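You operate a simulated robot arm through the tools that you are given. There is no shell and no other tool.

You run a simulated robot arm. Do the job below in one go: nothing can be reset, and whatever is moved stays where it is left.

## Task
Set the reed sensor to light with the rod out, and lock it.
Fine: test box on first and off last.

Only the result counts: the job must be done as asked and must still hold three seconds after the hand-in. Knocking over, shifting, dropping, spilling or breaking anything else fails it.

## Robot
A 7-joint arm with a two-finger parallel gripper, fixed in place. Base frame: the origin is on the floor under the middle of its stand, x ahead of it, y to its left, z up; the work surface is at about z = 880. Units: mm, degrees, N and s.
With the tool pointing down near the work surface it reaches from about 240 to 680 mm from the base axis. Its first joint turns from -66.0 to 66.0 degrees. Payload 2.4 kg.
The tool frame sits at the grasp point between the pads (the TCP): z along the fingers, y along the line on which they close. The tips reach 30 mm beyond it. Largest opening 94 mm; finger width 28, thickness 10; the body of the gripper, 50 by 96 mm, starts 55 mm behind the TCP.
Orientation is that of the tool frame in the base frame, as a unit quaternion [x, y, z, w]. With the fingers straight down and closing along the base's y, the tool's x points along the base's -x, its y along +y and its z along -z.

## Interface
- The arm moves only by the tool play_rows. Its argument "targets" is a list of rows, each a list of 7 numbers: the shift along the tool's x, y, z in mm, then the turn, a rotation vector about the tool's x, y, z in degrees, then the finger opening in mm, from 0 to 94. In form: [[tx, ty, tz, ax, ay, az, claw], ...]. A call has 1 to 20 rows; each row shifts and turns the commanded pose from where the row before left it, along the tool's axes as they then stand. A row lasts 0.2 s, in which the tool goes at most 50 mm and 8.6 degrees; a call with a longer step from one row to the next is refused whole, and so is a gripper value outside its range. Where a pose cannot be reached the arm comes as near as it can. A force on the tool above 40 N (or 10 N above the force at the start of the call, whichever is more), or a blocked arm, ends the call early, and 0.2 s more pass. Each finger travels about 153 mm/s and halts on what it meets, pressing with about 43 N; the grip force reading is that of the motor and also rises with nothing between the fingers. The clock runs only during rows and for 0.2 s after the last one: add rows that do not move to give the fingers time. The reply holds the time, the measured pose of the TCP, the force on the tool along the base axes, the opening and the grip force, in the units named above and with some noise, with the torque about the TCP (base axes, N m) and any sound that the robot's microphone picked up.
- Cameras (640 x 400 px; columns grow to the right, rows downward): "scene" is fixed at [38.8, 469, 1458.8]; the picture's right is [-0.75, -0.66, 0.00], its down [-0.29, 0.33, -0.90] and it looks along [0.59, -0.68, -0.44] (base axes); focal length 325 px, centre (320, 200). "wrist" rides on the gripper at [76, 14, -102] in the tool frame; the picture's right is [-0.18, 0.98, 0.00], its down [-0.75, -0.14, -0.64] and it looks along [-0.63, -0.12, 0.77] (tool axes); focal length 243 px, centre (320, 200). There is no depth. A picture from a camera that has moved, and an enlarged one, comes with that camera's place and axes in the base frame and with its lens.
- camera(camera): a new picture of that camera. No time passes.
- enlarge(camera, box): a new picture of the part [left, top, right, bottom] of that camera's present view, enlarged. No time passes.
- finish_job(): hands the job in; it is judged then, once.

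Places have to be worked out from the pictures, the camera data and where the tool is seen. Open the gripper and draw the arm clear of the work before you hand the job in, unless the task says otherwise.

The tools are called after "Call:" as a command line: name --pt "numbers of a row" for each row, then --argument value for the rest, lists and objects as JSON in quotes. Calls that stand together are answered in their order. play_rows: Moves the arm, as the interface text tells. Its arguments: {"type":"object","properties":{"targets":{"type":"array","items":{"type":"array","items":{"type":"number"}}}},"required":["targets"]} The other tools are called the same way: camera (camera) takes a picture; enlarge (camera, box) takes an enlarged picture of a part of a camera's view; finish_job () hands the job in.

At the start:

```text
clock: 0.0
position: [470.9, 45.2, 1220.3]
ee_rot: [0.001, 1.0, -0.001, 0.0]
contact_force: [0.6, -0.5, 0.0]
ft_torque: [-0.03, -0.02, 0.01]
finger_gap: 94.0
gripper_force: 0.1
```

scene: 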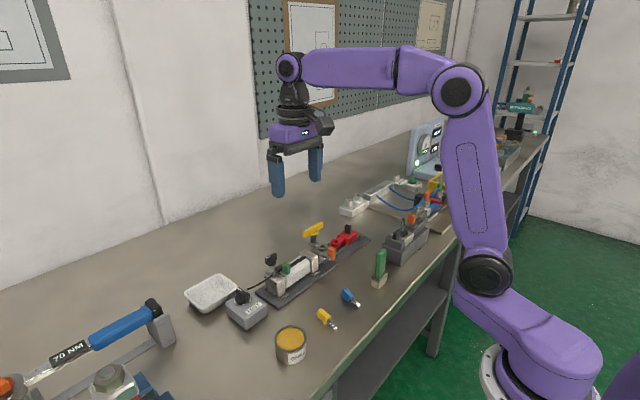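
wrist: 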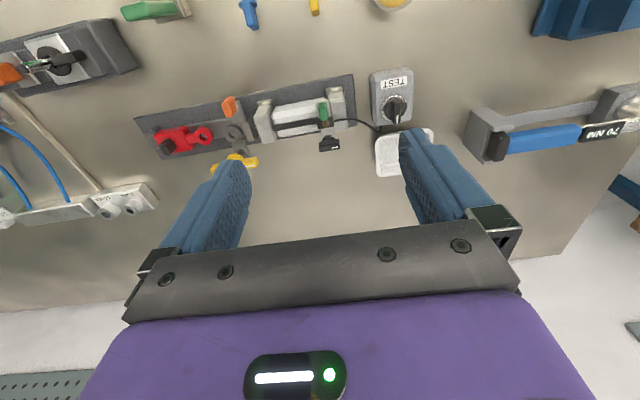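

I start by looking closely at the work area in both cameras: the cylinder on its plate, the sensor and the test box.

Call:
enlarge --camera "scene" --box '[180, 200, 400, 340]'

Call:
enlarge --camera "wrist" --box '[120, 50, 440, 200]'

Call:
enlarge --camera "scene" --box '[330, 100, 560, 280]'

```text
2.86 times, centred on (290, 270) of scene
camera zoom: at [38.8, 469.0, 1458.8], right [-0.75, -0.66, 0.0], down [-0.29, 0.33, -0.9], along [0.59, -0.68, -0.44], focal length 930 px, centre (406, 0)
```

zoom: 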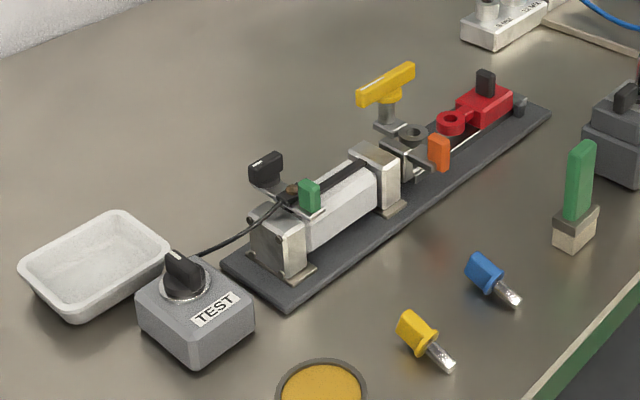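

```text
2.00 times, centred on (280, 125) of wrist
camera zoom: at [395.1, 60.0, 1323.6], right [0.18, 0.98, 0.0], down [0.75, -0.14, 0.64], along [0.63, -0.12, -0.77], focal length 485 px, centre (400, 350)
```

zoom: 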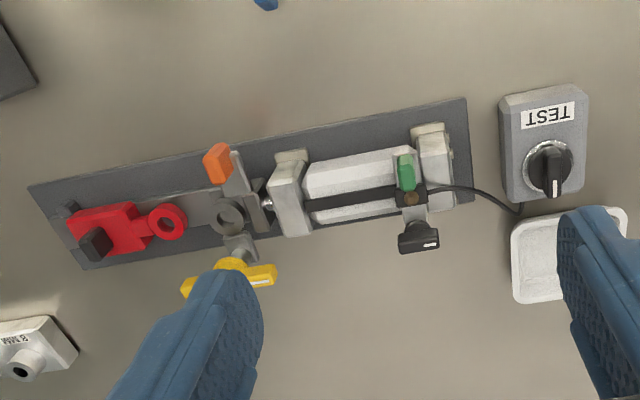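

```text
2.22 times, centred on (445, 190) of scene
camera zoom: at [38.8, 469.0, 1458.8], right [-0.75, -0.66, 0.0], down [-0.29, 0.33, -0.9], along [0.59, -0.68, -0.44], focal length 723 px, centre (42, 222)
```

zoom: 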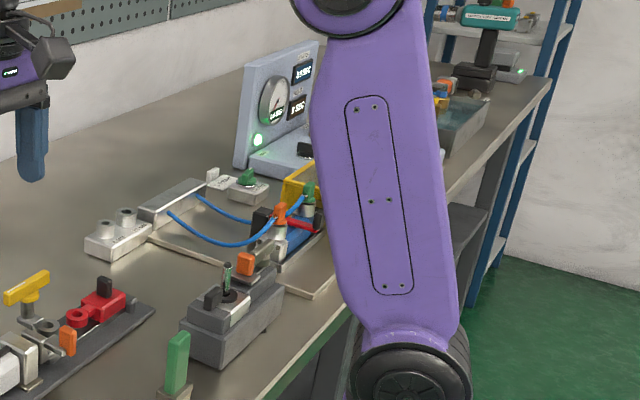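

The plate with the cylinder runs along y at x≈500–589, y≈-307..92. The sensor sits near (544, 39, 945), a black knob near (578, 38, 960), and the test box knob near (550, 150, 930). I'll lower the hand in free space to get closer wrist views.

Call:
play_rows --pt "0 0 30 0 0 0 94" --pt "0 0 30 0 0 0 94" --pt "0 0 30 0 0 0 94" --pt "0 0 30 0 0 0 94" --pt "0 0 30 0 0 0 94" --pt "0 0 20 0 0 0 94" --pt "0 0 0 0 0 0 94"

Call:
camera --camera "wrist"

```text
clock: 1.6
position: [470.7, 45.4, 1051.0]
ee_rot: [0.0, 1.0, -0.001, 0.0]
contact_force: [0.2, -0.1, -0.4]
ft_torque: [0.0, 0.0, 0.03]
finger_gap: 94.0
gripper_force: 0.1
```

```text
taken
camera wrist: at [394.0, 60.5, 1153.1], right [0.18, 0.98, 0.0], down [0.75, -0.14, 0.64], along [0.63, -0.12, -0.77], focal length 243 px, centre (320, 200)
```

wrist: 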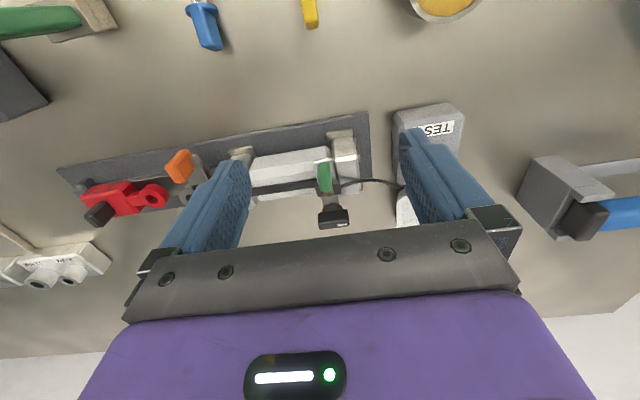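

Call:
enlarge --camera "wrist" --box '[220, 90, 420, 240]'

Call:
enlarge --camera "wrist" --box '[50, 120, 260, 250]'

Call:
enlarge --camera "scene" --box '[250, 210, 380, 300]'

```text
2.67 times, centred on (320, 165) of wrist
camera zoom: at [394.0, 60.5, 1153.1], right [0.18, 0.98, 0.0], down [0.75, -0.14, 0.64], along [0.63, -0.12, -0.77], focal length 647 px, centre (320, 293)
```

zoom: 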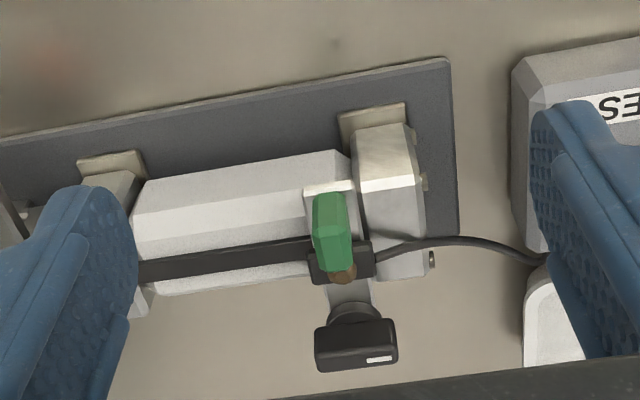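

```text
3.05 times, centred on (155, 185) of wrist
camera zoom: at [394.0, 60.5, 1153.1], right [0.18, 0.98, 0.0], down [0.75, -0.14, 0.64], along [0.63, -0.12, -0.77], focal length 739 px, centre (823, 246)
```

zoom: 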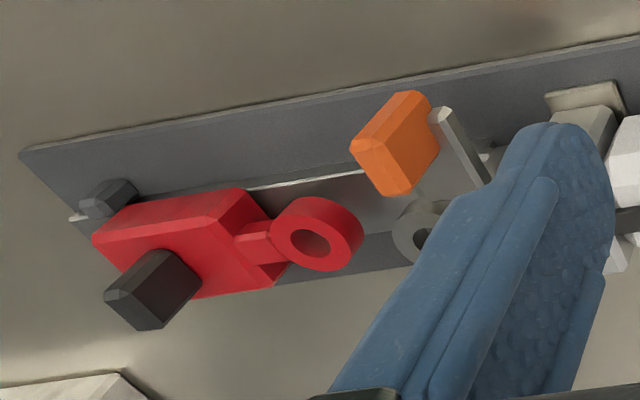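

```text
4.44 times, centred on (315, 255) of scene
camera zoom: at [38.8, 469.0, 1458.8], right [-0.75, -0.66, 0.0], down [-0.29, 0.33, -0.9], along [0.59, -0.68, -0.44], focal length 1446 px, centre (342, -44)
```

zoom: 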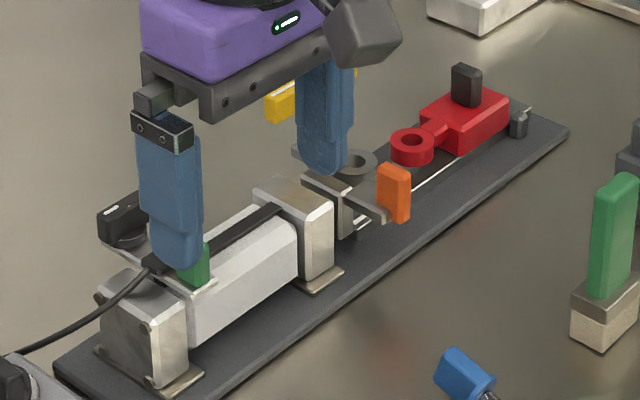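

The crossbar at the rod end carries an orange tab (≈504, -115, 920), a yellow T-handle (≈561, -102, 995) and a grey ring on the axis, and a red slider sits further out. I'll shift sideways at this height to view that end without the fingers in the way.

Call:
play_rows --pt "0 -30 0 0 0 0 94" --pt "0 -30 0 0 0 0 94" --pt "0 -30 0 0 0 0 94" --pt "0 -30 0 0 0 0 94" --pt "0 -30 0 0 0 0 94" --pt "0 0 0 0 0 0 94"

Call:
enlarge --camera "wrist" --box '[200, 90, 440, 240]'

Call:
camera --camera "wrist"

Call:
enlarge --camera "scene" --box '[220, 210, 380, 310]'

```text
clock: 3.0
position: [471.0, -107.6, 1052.0]
ee_rot: [0.0, 1.0, 0.001, 0.001]
contact_force: [-0.8, -0.5, 0.1]
ft_torque: [-0.01, -0.03, 0.02]
finger_gap: 94.0
gripper_force: 0.1
```

```text
2.67 times, centred on (320, 165) of wrist
camera zoom: at [394.2, -92.1, 1153.2], right [0.18, 0.98, 0.0], down [0.75, -0.14, 0.64], along [0.63, -0.12, -0.77], focal length 647 px, centre (320, 293)
```

zoom: 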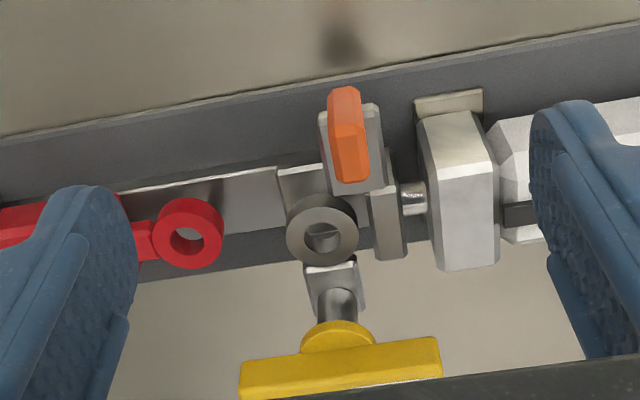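

```text
taken
camera wrist: at [394.2, -92.1, 1153.2], right [0.18, 0.98, 0.0], down [0.75, -0.14, 0.64], along [0.63, -0.12, -0.77], focal length 243 px, centre (320, 200)
```

wrist: 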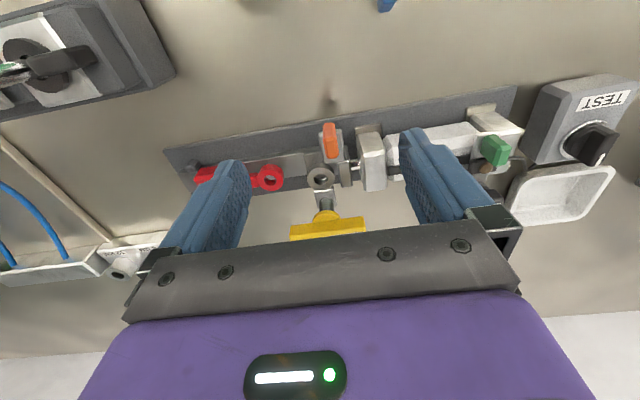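

```text
4.00 times, centred on (300, 260) of scene
camera zoom: at [38.8, 469.0, 1458.8], right [-0.75, -0.66, 0.0], down [-0.29, 0.33, -0.9], along [0.59, -0.68, -0.44], focal length 1302 px, centre (400, -40)
```

zoom: 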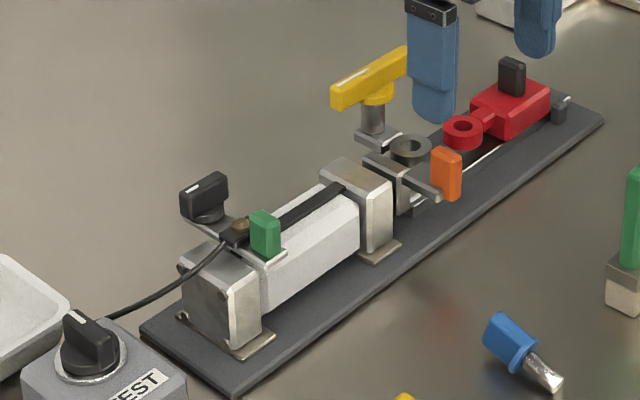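

I'll take high-magnification looks at each mechanism from the scene camera while nothing blocks it.

Call:
enlarge --camera "scene" --box '[300, 218, 380, 268]'

Call:
enlarge --camera "scene" --box '[255, 245, 335, 295]'

Call:
enlarge --camera "scene" --box '[220, 280, 300, 330]'

Call:
enlarge --camera "scene" --box '[300, 280, 380, 330]'

Call:
enlarge --camera "wrist" --box '[150, 80, 300, 200]'

```text
8.00 times, centred on (340, 243) of scene
camera zoom: at [38.8, 469.0, 1458.8], right [-0.75, -0.66, 0.0], down [-0.29, 0.33, -0.9], along [0.59, -0.68, -0.44], focal length 2603 px, centre (160, -144)
```

zoom: 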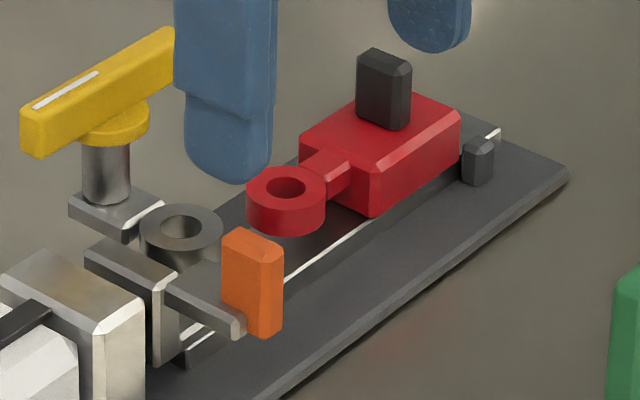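

```text
8.00 times, centred on (295, 270) of scene
camera zoom: at [38.8, 469.0, 1458.8], right [-0.75, -0.66, 0.0], down [-0.29, 0.33, -0.9], along [0.59, -0.68, -0.44], focal length 2603 px, centre (520, -360)
```

zoom: 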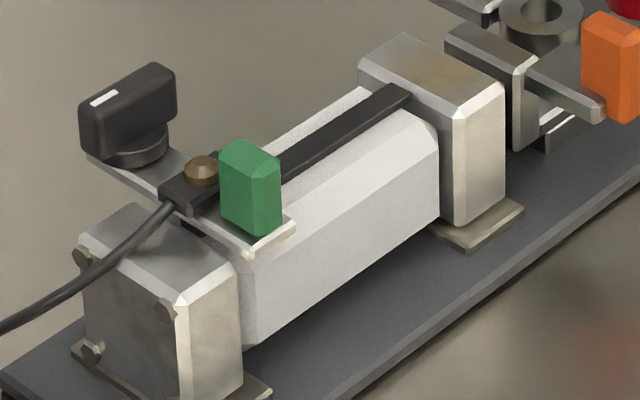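

```text
8.00 times, centred on (260, 305) of scene
camera zoom: at [38.8, 469.0, 1458.8], right [-0.75, -0.66, 0.0], down [-0.29, 0.33, -0.9], along [0.59, -0.68, -0.44], focal length 2603 px, centre (800, -640)
```

zoom: 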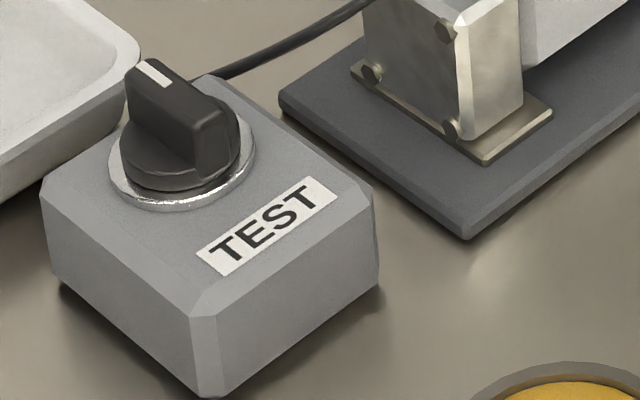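

```text
8.00 times, centred on (340, 305) of scene
camera zoom: at [38.8, 469.0, 1458.8], right [-0.75, -0.66, 0.0], down [-0.29, 0.33, -0.9], along [0.59, -0.68, -0.44], focal length 2603 px, centre (160, -640)
```

zoom: 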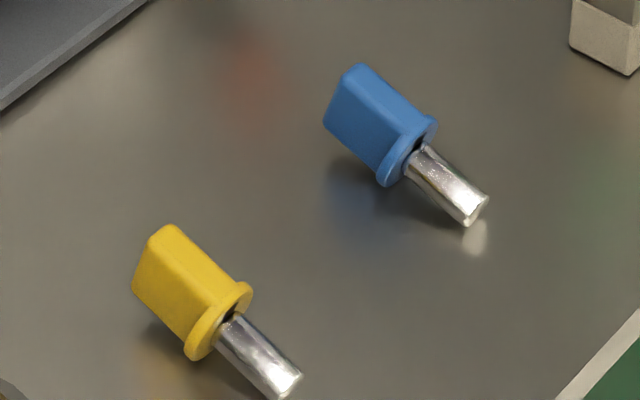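

```text
3.33 times, centred on (225, 140) of wrist
camera zoom: at [394.2, -92.1, 1153.2], right [0.18, 0.98, 0.0], down [0.75, -0.14, 0.64], along [0.63, -0.12, -0.77], focal length 809 px, centre (637, 400)
```

zoom: 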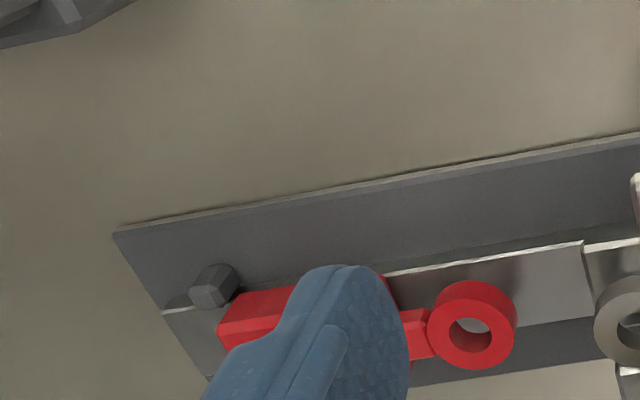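

Two loose pins lie on the bench. The test-box knob bar lies along x with its mark toward +x, at about (548, 152, 930), and the amber dome on the sensor is unlit. I'll move over toward the test box and look at the knob up close.

Call:
play_rows --pt "0 31 0 0 0 0 94" --pt "0 31 0 0 0 0 94" --pt "0 31 0 0 0 0 94" --pt "0 31 0 0 0 0 94" --pt "0 31 0 0 0 0 94" --pt "0 31 0 0 0 0 94" --pt "0 31 0 0 0 0 94" --pt "0 31 0 0 0 0 94" --pt "0 0 25 0 0 0 94" --pt "0 0 25 0 0 0 94" --pt "0 0 0 0 0 0 94"

Call:
camera --camera "wrist"

Call:
enlarge --camera "wrist" --box '[260, 130, 400, 240]'

Call:
enlarge --camera "wrist" --box '[80, 130, 260, 240]'

```text
clock: 5.4
position: [472.8, 142.4, 1001.4]
ee_rot: [0.0, 1.0, 0.0, 0.0]
contact_force: [1.2, -0.4, 0.0]
ft_torque: [0.02, 0.02, 0.0]
finger_gap: 94.1
gripper_force: 0.0
```

```text
taken
camera wrist: at [396.7, 157.8, 1103.2], right [0.18, 0.98, 0.0], down [0.75, -0.14, 0.64], along [0.63, -0.12, -0.77], focal length 243 px, centre (320, 200)
```

wrist: 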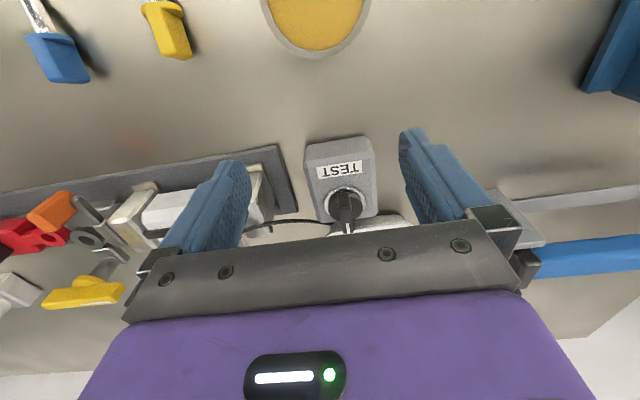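

```text
3.64 times, centred on (330, 185) of wrist
camera zoom: at [396.7, 157.8, 1103.2], right [0.18, 0.98, 0.0], down [0.75, -0.14, 0.64], along [0.63, -0.12, -0.77], focal length 882 px, centre (284, 254)
```

zoom: 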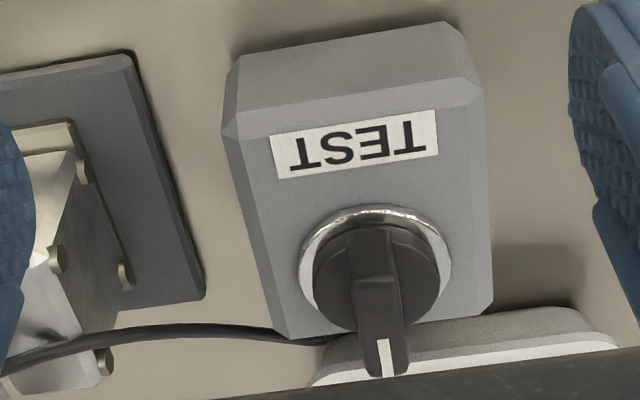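

```text
3.56 times, centred on (170, 185) of wrist
camera zoom: at [396.7, 157.8, 1103.2], right [0.18, 0.98, 0.0], down [0.75, -0.14, 0.64], along [0.63, -0.12, -0.77], focal length 863 px, centre (853, 253)
```

zoom: 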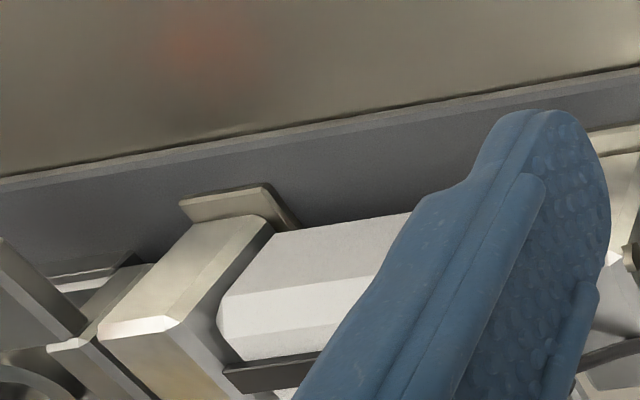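

The knob is centred near (550, 153), with its bar along x and its mark toward +x. I'll move over it while staying high, then check the alignment in the wrist view, where the fingertip centre should appear at about pixel (320, 160).

Call:
play_rows --pt "-26 4 0 0 0 0 94" --pt "-26 4 0 0 0 0 94" --pt "-25 3 0 0 0 0 94" --pt "0 0 0 0 0 0 94"

Call:
enlarge --camera "wrist" --box '[220, 60, 420, 210]'

Call:
enlarge --camera "scene" --box '[200, 220, 340, 330]'

```text
clock: 6.4
position: [549.6, 153.3, 1000.3]
ee_rot: [0.001, 1.0, 0.0, 0.0]
contact_force: [0.1, 0.4, -0.3]
ft_torque: [0.0, 0.01, 0.01]
finger_gap: 93.9
gripper_force: 0.0
```

```text
2.67 times, centred on (320, 135) of wrist
camera zoom: at [473.3, 168.6, 1103.8], right [0.18, 0.98, 0.0], down [0.75, -0.14, 0.64], along [0.63, -0.12, -0.77], focal length 647 px, centre (320, 373)
```

zoom: 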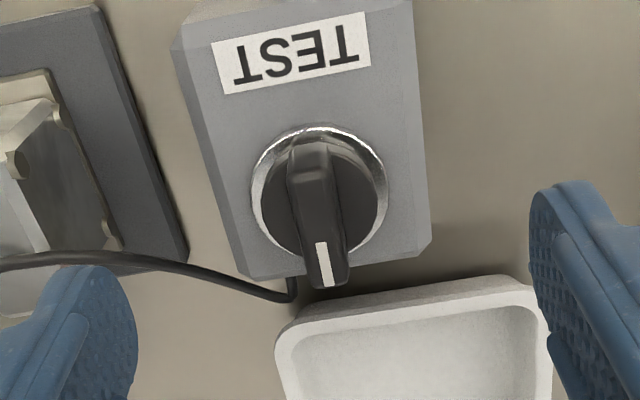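

```text
3.64 times, centred on (270, 275) of scene
camera zoom: at [38.8, 469.0, 1458.8], right [-0.75, -0.66, 0.0], down [-0.29, 0.33, -0.9], along [0.59, -0.68, -0.44], focal length 1183 px, centre (502, -73)
```

zoom: 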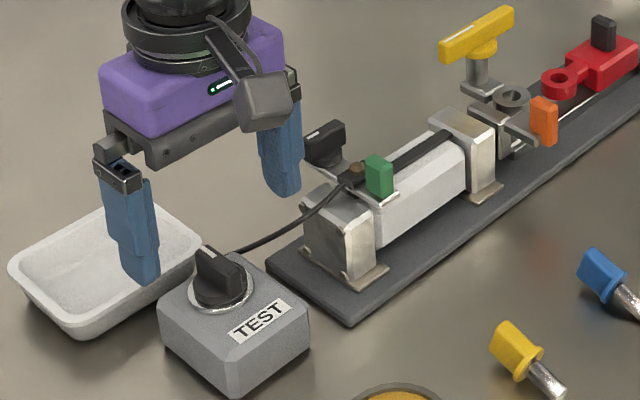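

The ring centre works out to about (552, 154, 922), the bar top to z≈949, and the box is yawed about -5°. I'll align the hand by turning 5.5° about tool z, narrow the fingers and lower the tips to z≈937 around the bar, then check before closing.

Call:
play_rows --pt "-2.4 0.7 0 0 0 5.5 60" --pt "0 0 10 0 0 0 40" --pt "0 0 10 0 0 0 40" --pt "0 0 8 0 0 0 36" --pt "0 0 6 0 0 0 36" --pt "0 0 0 0 0 0 36"

Call:
enlarge --camera "wrist" --box '[220, 80, 420, 230]'

Call:
enlarge --camera "scene" --box '[200, 240, 300, 330]'

```text
clock: 7.8
position: [550.8, 156.0, 967.1]
ee_rot: [0.047, 0.999, 0.0, 0.0]
contact_force: [-0.4, 0.4, 0.4]
ft_torque: [0.02, -0.02, -0.01]
finger_gap: 36.1
gripper_force: 0.1
```

```text
2.67 times, centred on (320, 155) of wrist
camera zoom: at [476.7, 177.3, 1069.5], right [0.28, 0.96, 0.0], down [0.74, -0.21, 0.64], along [0.62, -0.18, -0.77], focal length 647 px, centre (320, 320)
```

zoom: 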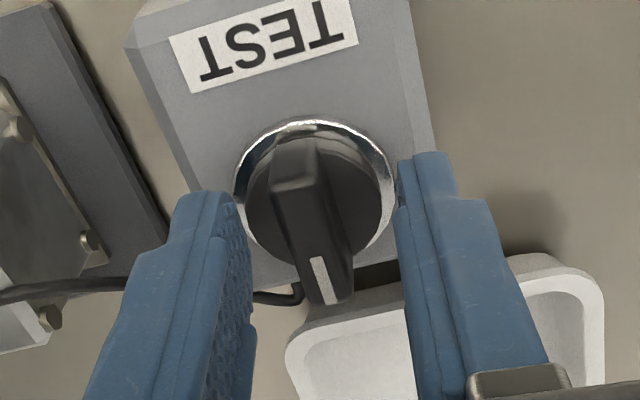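

```text
4.44 times, centred on (250, 285) of scene
camera zoom: at [38.8, 469.0, 1458.8], right [-0.75, -0.66, 0.0], down [-0.29, 0.33, -0.9], along [0.59, -0.68, -0.44], focal length 1446 px, centre (631, -178)
```

zoom: 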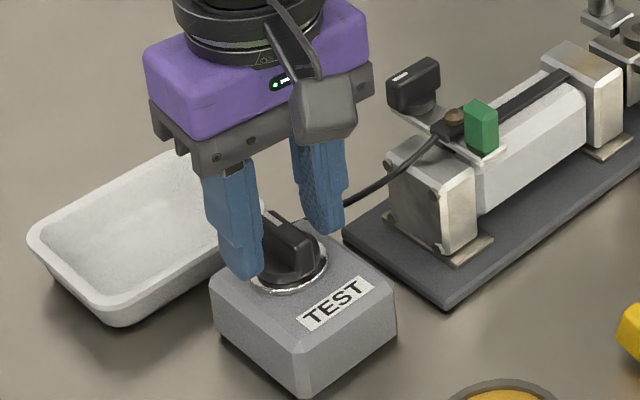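

The bar is parallel to the pads and sits about 1.5 mm toward -y of the tool axis. I'll correct that and close on the bar gently in steps.

Call:
play_rows --pt "-1 -1.5 0 0 0 0 30" --pt "0 0 0 0 0 0 22" --pt "0 0 0 0 0 0 16" --pt "0 0 0 0 0 0 12" --pt "0 0 0 0 0 0 9" --pt "0 0 0 0 0 0 9"

Call:
enlarge --camera "wrist" --box '[220, 80, 420, 230]'

```text
clock: 9.2
position: [552.0, 152.6, 966.9]
ee_rot: [0.048, 0.999, 0.0, 0.001]
contact_force: [0.1, -3.6, 0.3]
ft_torque: [-0.06, 0.05, 0.03]
finger_gap: 11.8
gripper_force: 45.1
```

```text
2.67 times, centred on (320, 155) of wrist
camera zoom: at [477.4, 175.0, 1069.7], right [0.28, 0.96, 0.0], down [0.74, -0.21, 0.64], along [0.62, -0.18, -0.77], focal length 647 px, centre (320, 320)
```

zoom: 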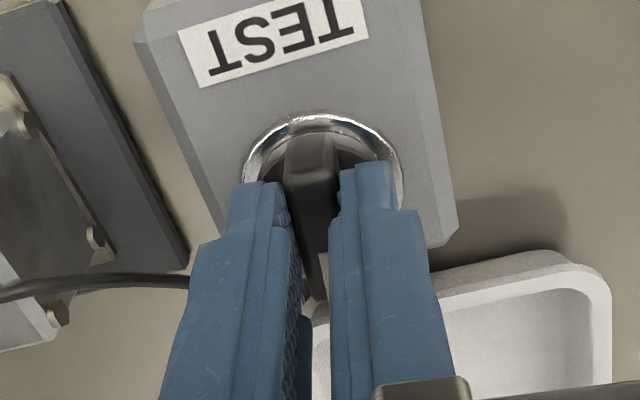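

I have the knob at 11.8 mm with a small side force. Now I'll turn it clockwise as seen from above in small steps and watch the torque.

Call:
play_rows --pt "0 -0.5 0 0 0 6 9" --pt "0 0 0 0 0 6 9" --pt "0 0 0 0 0 6 9" --pt "0 0 0 0 0 0 9"

Call:
enlarge --camera "wrist" --box '[220, 80, 420, 230]'

Call:
enlarge --camera "scene" --box '[200, 240, 300, 330]'

```text
clock: 10.2
position: [553.1, 152.9, 966.9]
ee_rot: [0.204, 0.979, 0.0, 0.0]
contact_force: [6.9, 4.1, -5.1]
ft_torque: [0.62, 0.94, 0.02]
finger_gap: 11.6
gripper_force: 45.3
```

```text
2.67 times, centred on (320, 155) of wrist
camera zoom: at [487.7, 197.7, 1069.7], right [0.56, 0.83, 0.0], down [0.63, -0.43, 0.64], along [0.53, -0.36, -0.77], focal length 647 px, centre (320, 320)
```

zoom: 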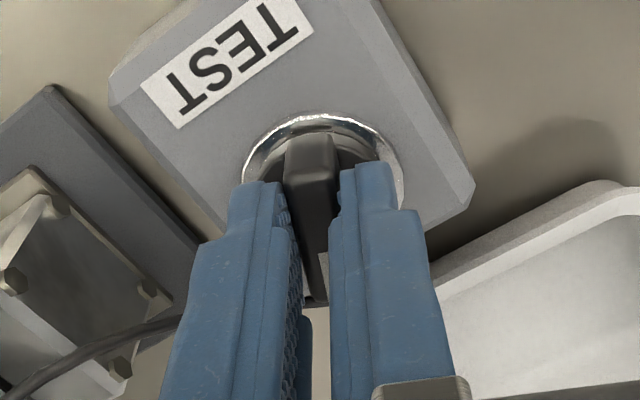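

```text
4.44 times, centred on (250, 285) of scene
camera zoom: at [39.1, 469.1, 1458.7], right [-0.75, -0.66, 0.0], down [-0.29, 0.33, -0.9], along [0.59, -0.68, -0.44], focal length 1446 px, centre (631, -178)
```

zoom: 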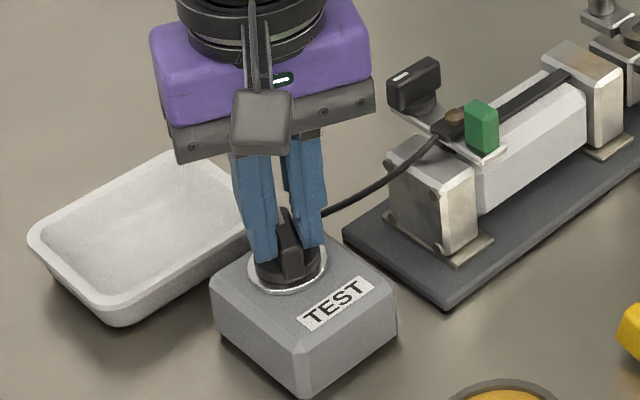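

The knob follows the hand, the box stays still, and the z torque is small. I'll add a small offset to relieve the side force and keep turning.

Call:
play_rows --pt "-1 1.2 0 0 0 6 9" --pt "0 0 0 0 0 6 9" --pt "0 0 0 0 0 6 9" --pt "0 0 0 0 0 6 9" --pt "0 0 0 0 0 0 9"

Call:
enlarge --camera "scene" --box '[200, 240, 320, 330]'

```text
clock: 11.4
position: [553.4, 154.6, 966.3]
ee_rot: [0.403, 0.915, 0.002, 0.001]
contact_force: [-1.0, 10.8, -2.0]
ft_torque: [-0.09, -0.31, 0.0]
finger_gap: 11.4
gripper_force: 45.5
```

```text
4.44 times, centred on (260, 285) of scene
camera zoom: at [38.8, 469.4, 1458.6], right [-0.75, -0.66, 0.0], down [-0.29, 0.33, -0.9], along [0.59, -0.68, -0.44], focal length 1446 px, centre (587, -178)
```

zoom: 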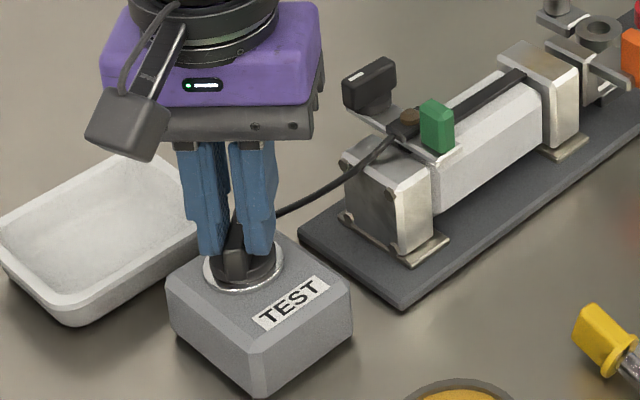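

It still turns freely with no stop, and the knob is pushing the tool toward +y, so I'll offset +y slightly and continue toward 90°.

Call:
play_rows --pt "1.1 1.0 0 0 0 6 9" --pt "0 0 0 0 0 6 9" --pt "0 0 0 0 0 6 9" --pt "0 0 0 0 0 6 9" --pt "0 0 0 0 0 0 9"

Call:
enlarge --camera "scene" --box '[200, 240, 320, 330]'

Call:
enlarge --camera "wrist" --box '[220, 80, 420, 230]'

```text
clock: 12.6
position: [552.9, 155.3, 965.9]
ee_rot: [0.583, 0.812, 0.0, 0.002]
contact_force: [5.0, 4.6, 1.1]
ft_torque: [-0.99, -0.45, 1.64]
finger_gap: 16.4
gripper_force: 44.5
```

```text
4.44 times, centred on (260, 285) of scene
camera zoom: at [38.9, 469.2, 1458.7], right [-0.75, -0.66, 0.0], down [-0.29, 0.33, -0.9], along [0.59, -0.68, -0.44], focal length 1446 px, centre (587, -178)
```

zoom: 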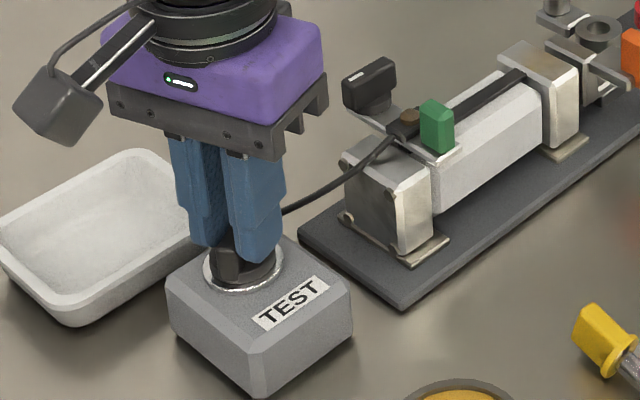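

```text
2.67 times, centred on (320, 155) of wrist
camera zoom: at [542.7, 232.0, 1069.6], right [0.99, 0.14, 0.0], down [0.11, -0.76, 0.64], along [0.09, -0.64, -0.77], focal length 647 px, centre (320, 320)
```

zoom: 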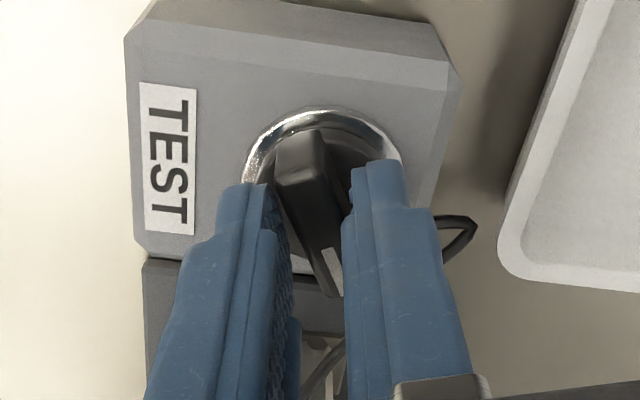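

It met a stop: torque 1.64 N·m and the pads wedged to 16.4 mm. The knob is at its clockwise end, roughly 57–60° from the start. I'll back off the torque, open the fingers, lift, and look at the knob and the sensor lamp.

Call:
play_rows --pt "0 0 0 0 0 -4 14" --pt "0 0 0 0 0 -3 20" --pt "0 0 0 0 0 0 40" --pt "0 0 -15 0 0 0 50" --pt "0 0 -25 0 0 0 50" --pt "0 0 -30 0 0 0 50" --pt "0 0 0 0 0 0 50"

Call:
enlarge --camera "scene" --box '[220, 240, 320, 330]'

Call:
enlarge --camera "wrist" --box '[220, 60, 420, 210]'

```text
clock: 14.2
position: [553.2, 155.0, 1037.1]
ee_rot: [0.534, 0.846, 0.0, 0.0]
contact_force: [0.5, 0.2, 0.6]
ft_torque: [-0.02, 0.0, 0.03]
finger_gap: 49.8
gripper_force: 0.2
```

```text
4.44 times, centred on (270, 285) of scene
camera zoom: at [38.8, 469.0, 1458.8], right [-0.75, -0.66, 0.0], down [-0.29, 0.33, -0.9], along [0.59, -0.68, -0.44], focal length 1446 px, centre (542, -178)
```

zoom: 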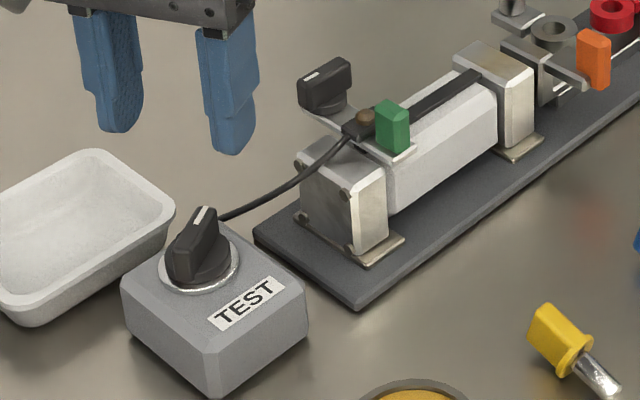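

```text
2.67 times, centred on (320, 135) of wrist
camera zoom: at [533.3, 230.3, 1140.4], right [0.97, 0.26, 0.0], down [0.2, -0.74, 0.64], along [0.16, -0.62, -0.77], focal length 647 px, centre (320, 373)
```

zoom: 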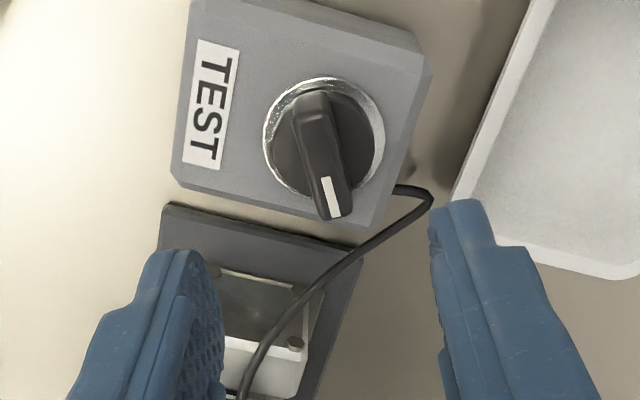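

The knob mark now points toward -y, near the clockwise end. I'll zoom in on the sensor lamp to see whether anything lit.

Call:
enlarge --camera "scene" --box '[270, 250, 320, 285]'

Call:
enlarge --camera "scene" --box '[235, 280, 285, 315]'

Call:
camera --camera "scene"

```text
11.43 times, centred on (295, 268) of scene
camera zoom: at [38.8, 469.0, 1458.8], right [-0.75, -0.66, 0.0], down [-0.29, 0.33, -0.9], along [0.59, -0.68, -0.44], focal length 3719 px, centre (606, -571)
```

zoom: 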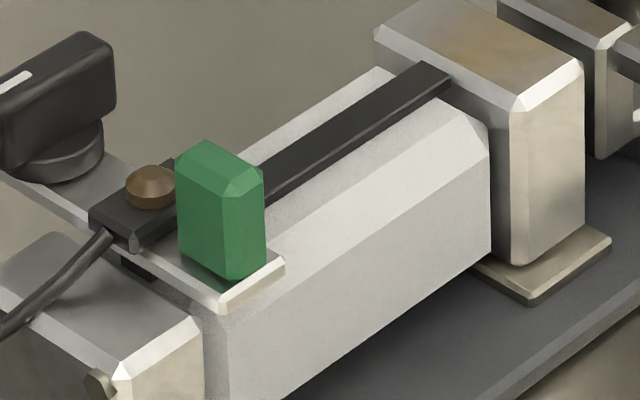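

```text
11.43 times, centred on (260, 298) of scene
camera zoom: at [38.8, 469.0, 1458.8], right [-0.75, -0.66, 0.0], down [-0.29, 0.33, -0.9], along [0.59, -0.68, -0.44], focal length 3719 px, centre (1006, -914)
```

zoom: 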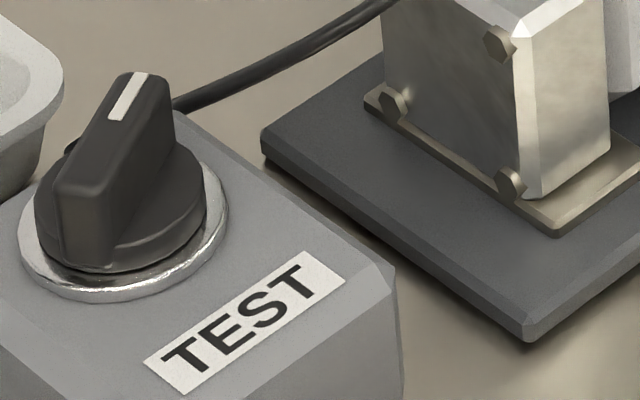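

```text
taken
```

scene: 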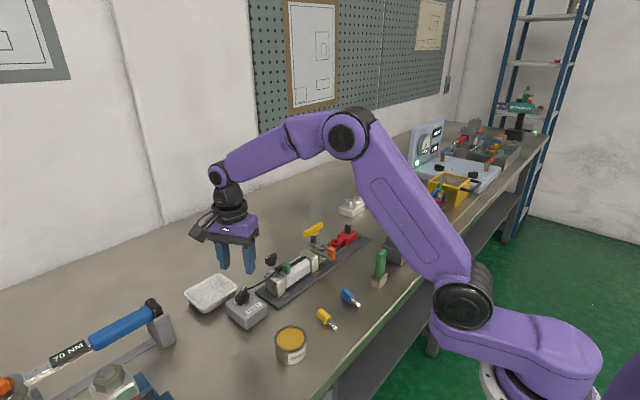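

The sensor lamp is dark, which fits the sensor being at the rear while the magnet is elsewhere. I'll slide the hand above the cylinder at this safe height, so the wrist camera looks along the rod toward the rod end and the red slider.

Call:
play_rows --pt "-27 -12.9 0 0 0 0 50" --pt "-27 -12.9 0 0 0 0 50" --pt "-27 -12.9 0 0 0 0 50" --pt "-27 -12.9 0 0 0 0 50" --pt "-27 -12.9 0 0 0 0 94" --pt "0 0 0 0 0 0 94"

Call:
camera --camera "wrist"

Call:
enlarge --camera "wrist" --box '[220, 80, 420, 230]'

Call:
enlarge --camera "wrist" --box '[240, 0, 400, 110]'

```text
clock: 15.6
position: [554.7, 4.9, 1036.3]
ee_rot: [0.534, 0.845, 0.0, 0.0]
contact_force: [-0.8, 0.0, 0.4]
ft_torque: [-0.03, -0.03, 0.02]
finger_gap: 94.0
gripper_force: 0.0
```

```text
taken
camera wrist: at [534.1, 79.9, 1138.9], right [0.97, 0.26, 0.0], down [0.2, -0.74, 0.64], along [0.16, -0.62, -0.77], focal length 243 px, centre (320, 200)
```

wrist: 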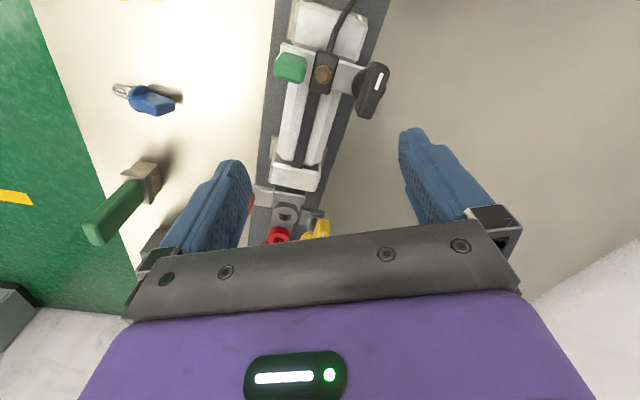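

```text
2.67 times, centred on (320, 155) of wrist
camera zoom: at [534.1, 79.9, 1138.9], right [0.97, 0.26, 0.0], down [0.2, -0.74, 0.64], along [0.16, -0.62, -0.77], focal length 647 px, centre (320, 320)
```

zoom: 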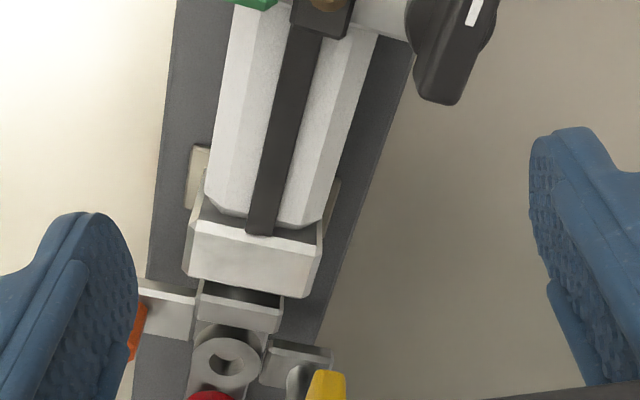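

```text
3.64 times, centred on (320, 55) of wrist
camera zoom: at [534.1, 79.9, 1138.9], right [0.97, 0.26, 0.0], down [0.2, -0.74, 0.64], along [0.16, -0.62, -0.77], focal length 882 px, centre (320, 727)
```

zoom: 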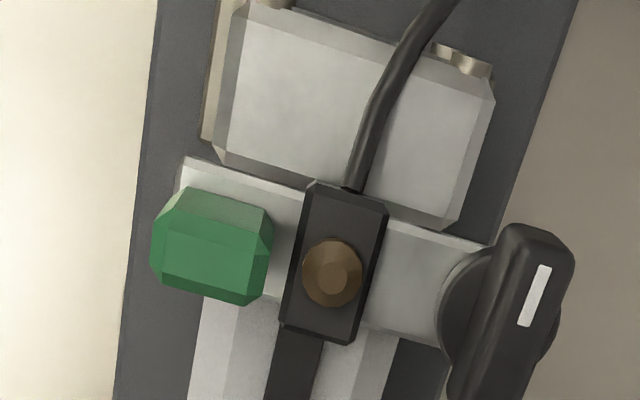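

This is a clear view of the sensor carriage: green tab, amber lamp, black lock knob, butted against the rear cap. I'll rise a bit and go further along to see the rod end, yellow handle and red slider from this direction.

Call:
play_rows --pt "0 0 -30 0 0 0 94" --pt "0 0 -20 0 0 0 94" --pt "-27 -12.9 0 0 0 0 94" --pt "-27 -12.9 0 0 0 0 94" --pt "-27 -12.9 0 0 0 0 94" --pt "-27 -12.9 0 0 0 0 94" --pt "0 0 0 0 0 0 94"

Call:
enlarge --camera "wrist" --box '[220, 80, 420, 230]'

Call:
enlarge --camera "wrist" --box '[220, 0, 420, 120]'

```text
clock: 17.2
position: [553.0, -115.2, 1086.2]
ee_rot: [0.533, 0.846, 0.0, 0.0]
contact_force: [-0.2, 0.3, 0.9]
ft_torque: [0.01, 0.02, 0.0]
finger_gap: 93.9
gripper_force: 0.1
```

```text
2.67 times, centred on (320, 155) of wrist
camera zoom: at [533.3, -39.6, 1190.1], right [0.97, 0.26, 0.0], down [0.2, -0.74, 0.64], along [0.17, -0.62, -0.77], focal length 647 px, centre (320, 320)
```

zoom: 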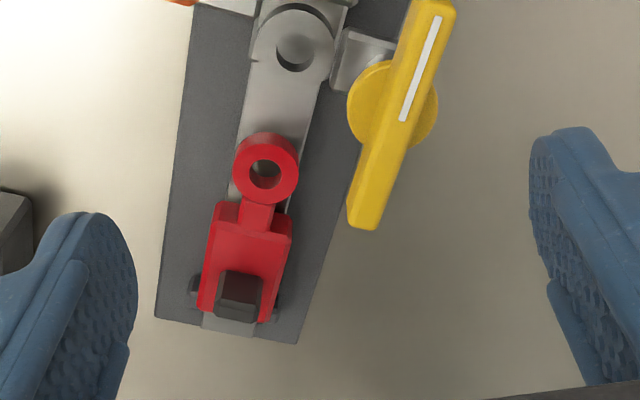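

```text
3.20 times, centred on (320, 60) of wrist
camera zoom: at [533.3, -39.6, 1190.1], right [0.97, 0.26, 0.0], down [0.2, -0.74, 0.64], along [0.17, -0.62, -0.77], focal length 776 px, centre (320, 648)
```

zoom: 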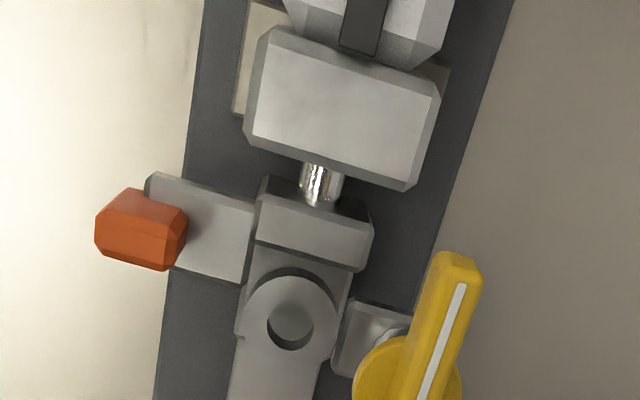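

The rod block carries the orange tab at about (498, -101, top z≈952) and a side plate with the yellow handle. The rail runs on to the red slider, whose ring is near (545, -180). I'll turn the hand back to 0° yaw and position above the orange tab for a closer look.

Call:
play_rows --pt "0 0 0 0 0 -8.05 94" --pt "0 0 0 0 0 -8.05 94" --pt "0 0 0 0 0 -8.05 94" --pt "0 0 0 0 0 -8.05 94" --pt "0 0 0 0 0 -8.05 94" --pt "0 0 0 0 0 -8.05 94" --pt "0 0 0 0 0 -8.05 94" --pt "0 0 0 0 0 -8.05 94" --pt "28 7 0 0 0 0 60" --pt "27 7 0 0 0 0 60" --pt "0 0 30 0 0 0 60" --pt "0 0 30 0 0 0 60" --pt "0 0 0 0 0 0 60"

Call:
enlarge --camera "wrist" --box '[220, 60, 420, 210]'

Call:
enlarge --camera "scene" --box '[280, 200, 380, 275]'

```text
clock: 20.0
position: [499.7, -98.8, 1025.3]
ee_rot: [0.0, 1.0, 0.0, -0.001]
contact_force: [-0.1, -0.2, -0.1]
ft_torque: [-0.02, 0.01, 0.01]
finger_gap: 60.1
gripper_force: 0.0
```

```text
2.67 times, centred on (320, 135) of wrist
camera zoom: at [421.6, -85.0, 1129.6], right [0.19, 0.98, 0.0], down [0.75, -0.14, 0.64], along [0.63, -0.12, -0.77], focal length 647 px, centre (320, 373)
```

zoom: 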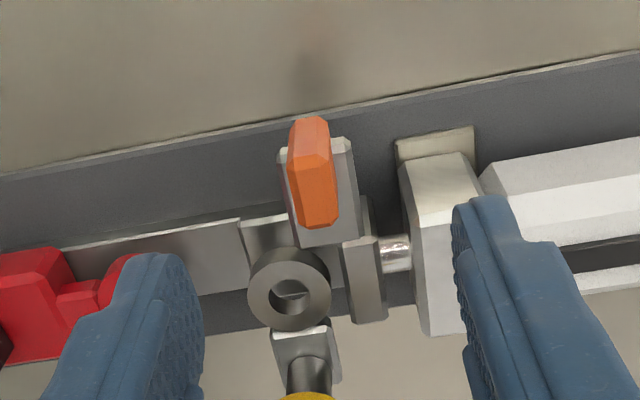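

```text
5.33 times, centred on (330, 238) of scene
camera zoom: at [38.8, 469.0, 1458.8], right [-0.75, -0.66, 0.0], down [-0.29, 0.33, -0.9], along [0.59, -0.68, -0.44], focal length 1735 px, centre (267, 0)
```

zoom: 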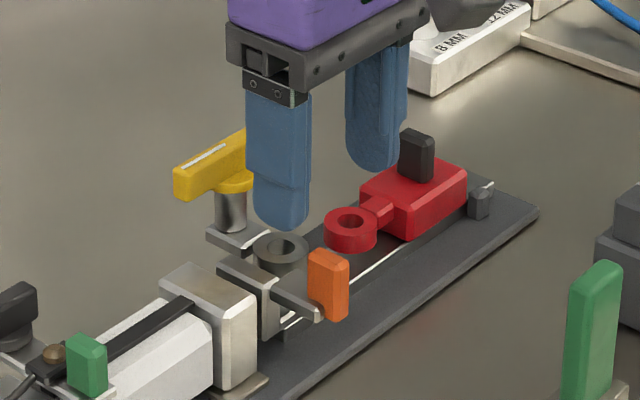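

The orange tab's top face is centred near (502, -101, 950), about 12 mm thick in y. I'll lower the open fingers around it with tips at z≈934, close gently, and read the forces before trying to slide the rod.

Call:
play_rows --pt "-2.3 -2.2 10 0 0 0 36" --pt "0 0 15 0 0 0 34" --pt "0 0 15 0 0 0 34" --pt "0 0 12 0 0 0 34" --pt "0 0 9 0 0 0 34" --pt "0 0 0 0 0 0 34"

Call:
enlarge --camera "wrist" --box '[220, 80, 420, 230]'

```text
clock: 21.4
position: [499.6, -102.6, 965.4]
ee_rot: [0.001, 1.0, 0.0, 0.0]
contact_force: [-0.4, 0.0, 0.3]
ft_torque: [0.0, 0.02, 0.0]
finger_gap: 34.1
gripper_force: 0.0
```

```text
2.67 times, centred on (320, 155) of wrist
camera zoom: at [423.5, -87.3, 1068.7], right [0.19, 0.98, 0.0], down [0.75, -0.14, 0.64], along [0.63, -0.12, -0.77], focal length 647 px, centre (320, 320)
```

zoom: 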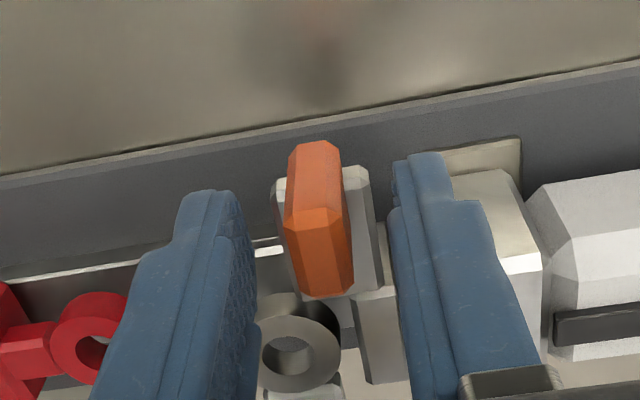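

The tab is centred between the pads. I'll close gently on it.

Call:
play_rows --pt "0 0 0 0 0 0 24" --pt "0 0 0 0 0 0 18" --pt "0 0 0 0 0 0 14" --pt "0 0 0 0 0 0 11" --pt "0 0 0 0 0 0 9" --pt "0 0 0 0 0 0 9"

```text
clock: 22.8
position: [500.5, -102.7, 965.8]
ee_rot: [0.0, 1.0, 0.0, 0.001]
contact_force: [-0.7, 0.1, -0.7]
ft_torque: [0.02, 0.02, 0.11]
finger_gap: 11.5
gripper_force: 44.6
```

I've gripped the tab at 11.5 mm with almost no side load. Next is a small 3 mm test pull toward -y to see if the rod is free.

Call:
play_rows --pt "0 -1 0 0 0 0 9" --pt "0 -1 0 0 0 0 9" --pt "0 -1 0 0 0 0 9" --pt "0 0 0 0 0 0 9"

```text
clock: 23.8
position: [500.1, -106.0, 966.2]
ee_rot: [0.001, 1.0, 0.001, 0.0]
contact_force: [-6.5, 1.6, 6.4]
ft_torque: [0.07, -0.48, 0.15]
finger_gap: 12.0
gripper_force: 44.9
```

The tool moved 3 mm with only about 1.6 N in y, so the rod seems free. I'll continue gently and check in the picture that the rod, and not the plate, moves.

Call:
play_rows --pt "0 -2 0 0 0 0 9" --pt "0 -2 0 0 0 0 9" --pt "0 -2 0 0 0 0 9" --pt "0 -2 0 0 0 0 9" --pt "0 0 0 0 0 0 9"

Call:
enlarge --camera "scene" --box '[250, 210, 370, 300]'

Call:
enlarge --camera "wrist" --box '[170, 80, 470, 280]'

```text
clock: 25.0
position: [500.6, -114.4, 965.4]
ee_rot: [0.002, 1.0, 0.0, -0.001]
contact_force: [-6.9, 2.0, 14.5]
ft_torque: [0.05, 1.16, 0.13]
finger_gap: 11.9
gripper_force: 44.6
```

```text
4.44 times, centred on (310, 255) of scene
camera zoom: at [38.4, 469.1, 1458.7], right [-0.75, -0.66, 0.0], down [-0.29, 0.33, -0.9], along [0.59, -0.68, -0.44], focal length 1446 px, centre (364, -44)
```

zoom: 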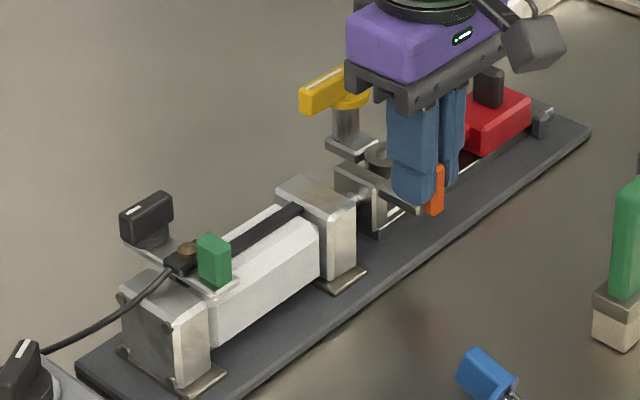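

```text
2.00 times, centred on (320, 180) of wrist
camera zoom: at [423.6, -98.4, 1068.8], right [0.19, 0.98, 0.0], down [0.75, -0.14, 0.64], along [0.63, -0.12, -0.77], focal length 485 px, centre (320, 240)
```

zoom: 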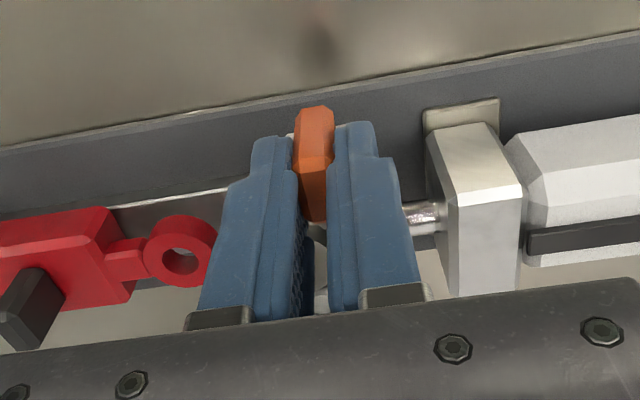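

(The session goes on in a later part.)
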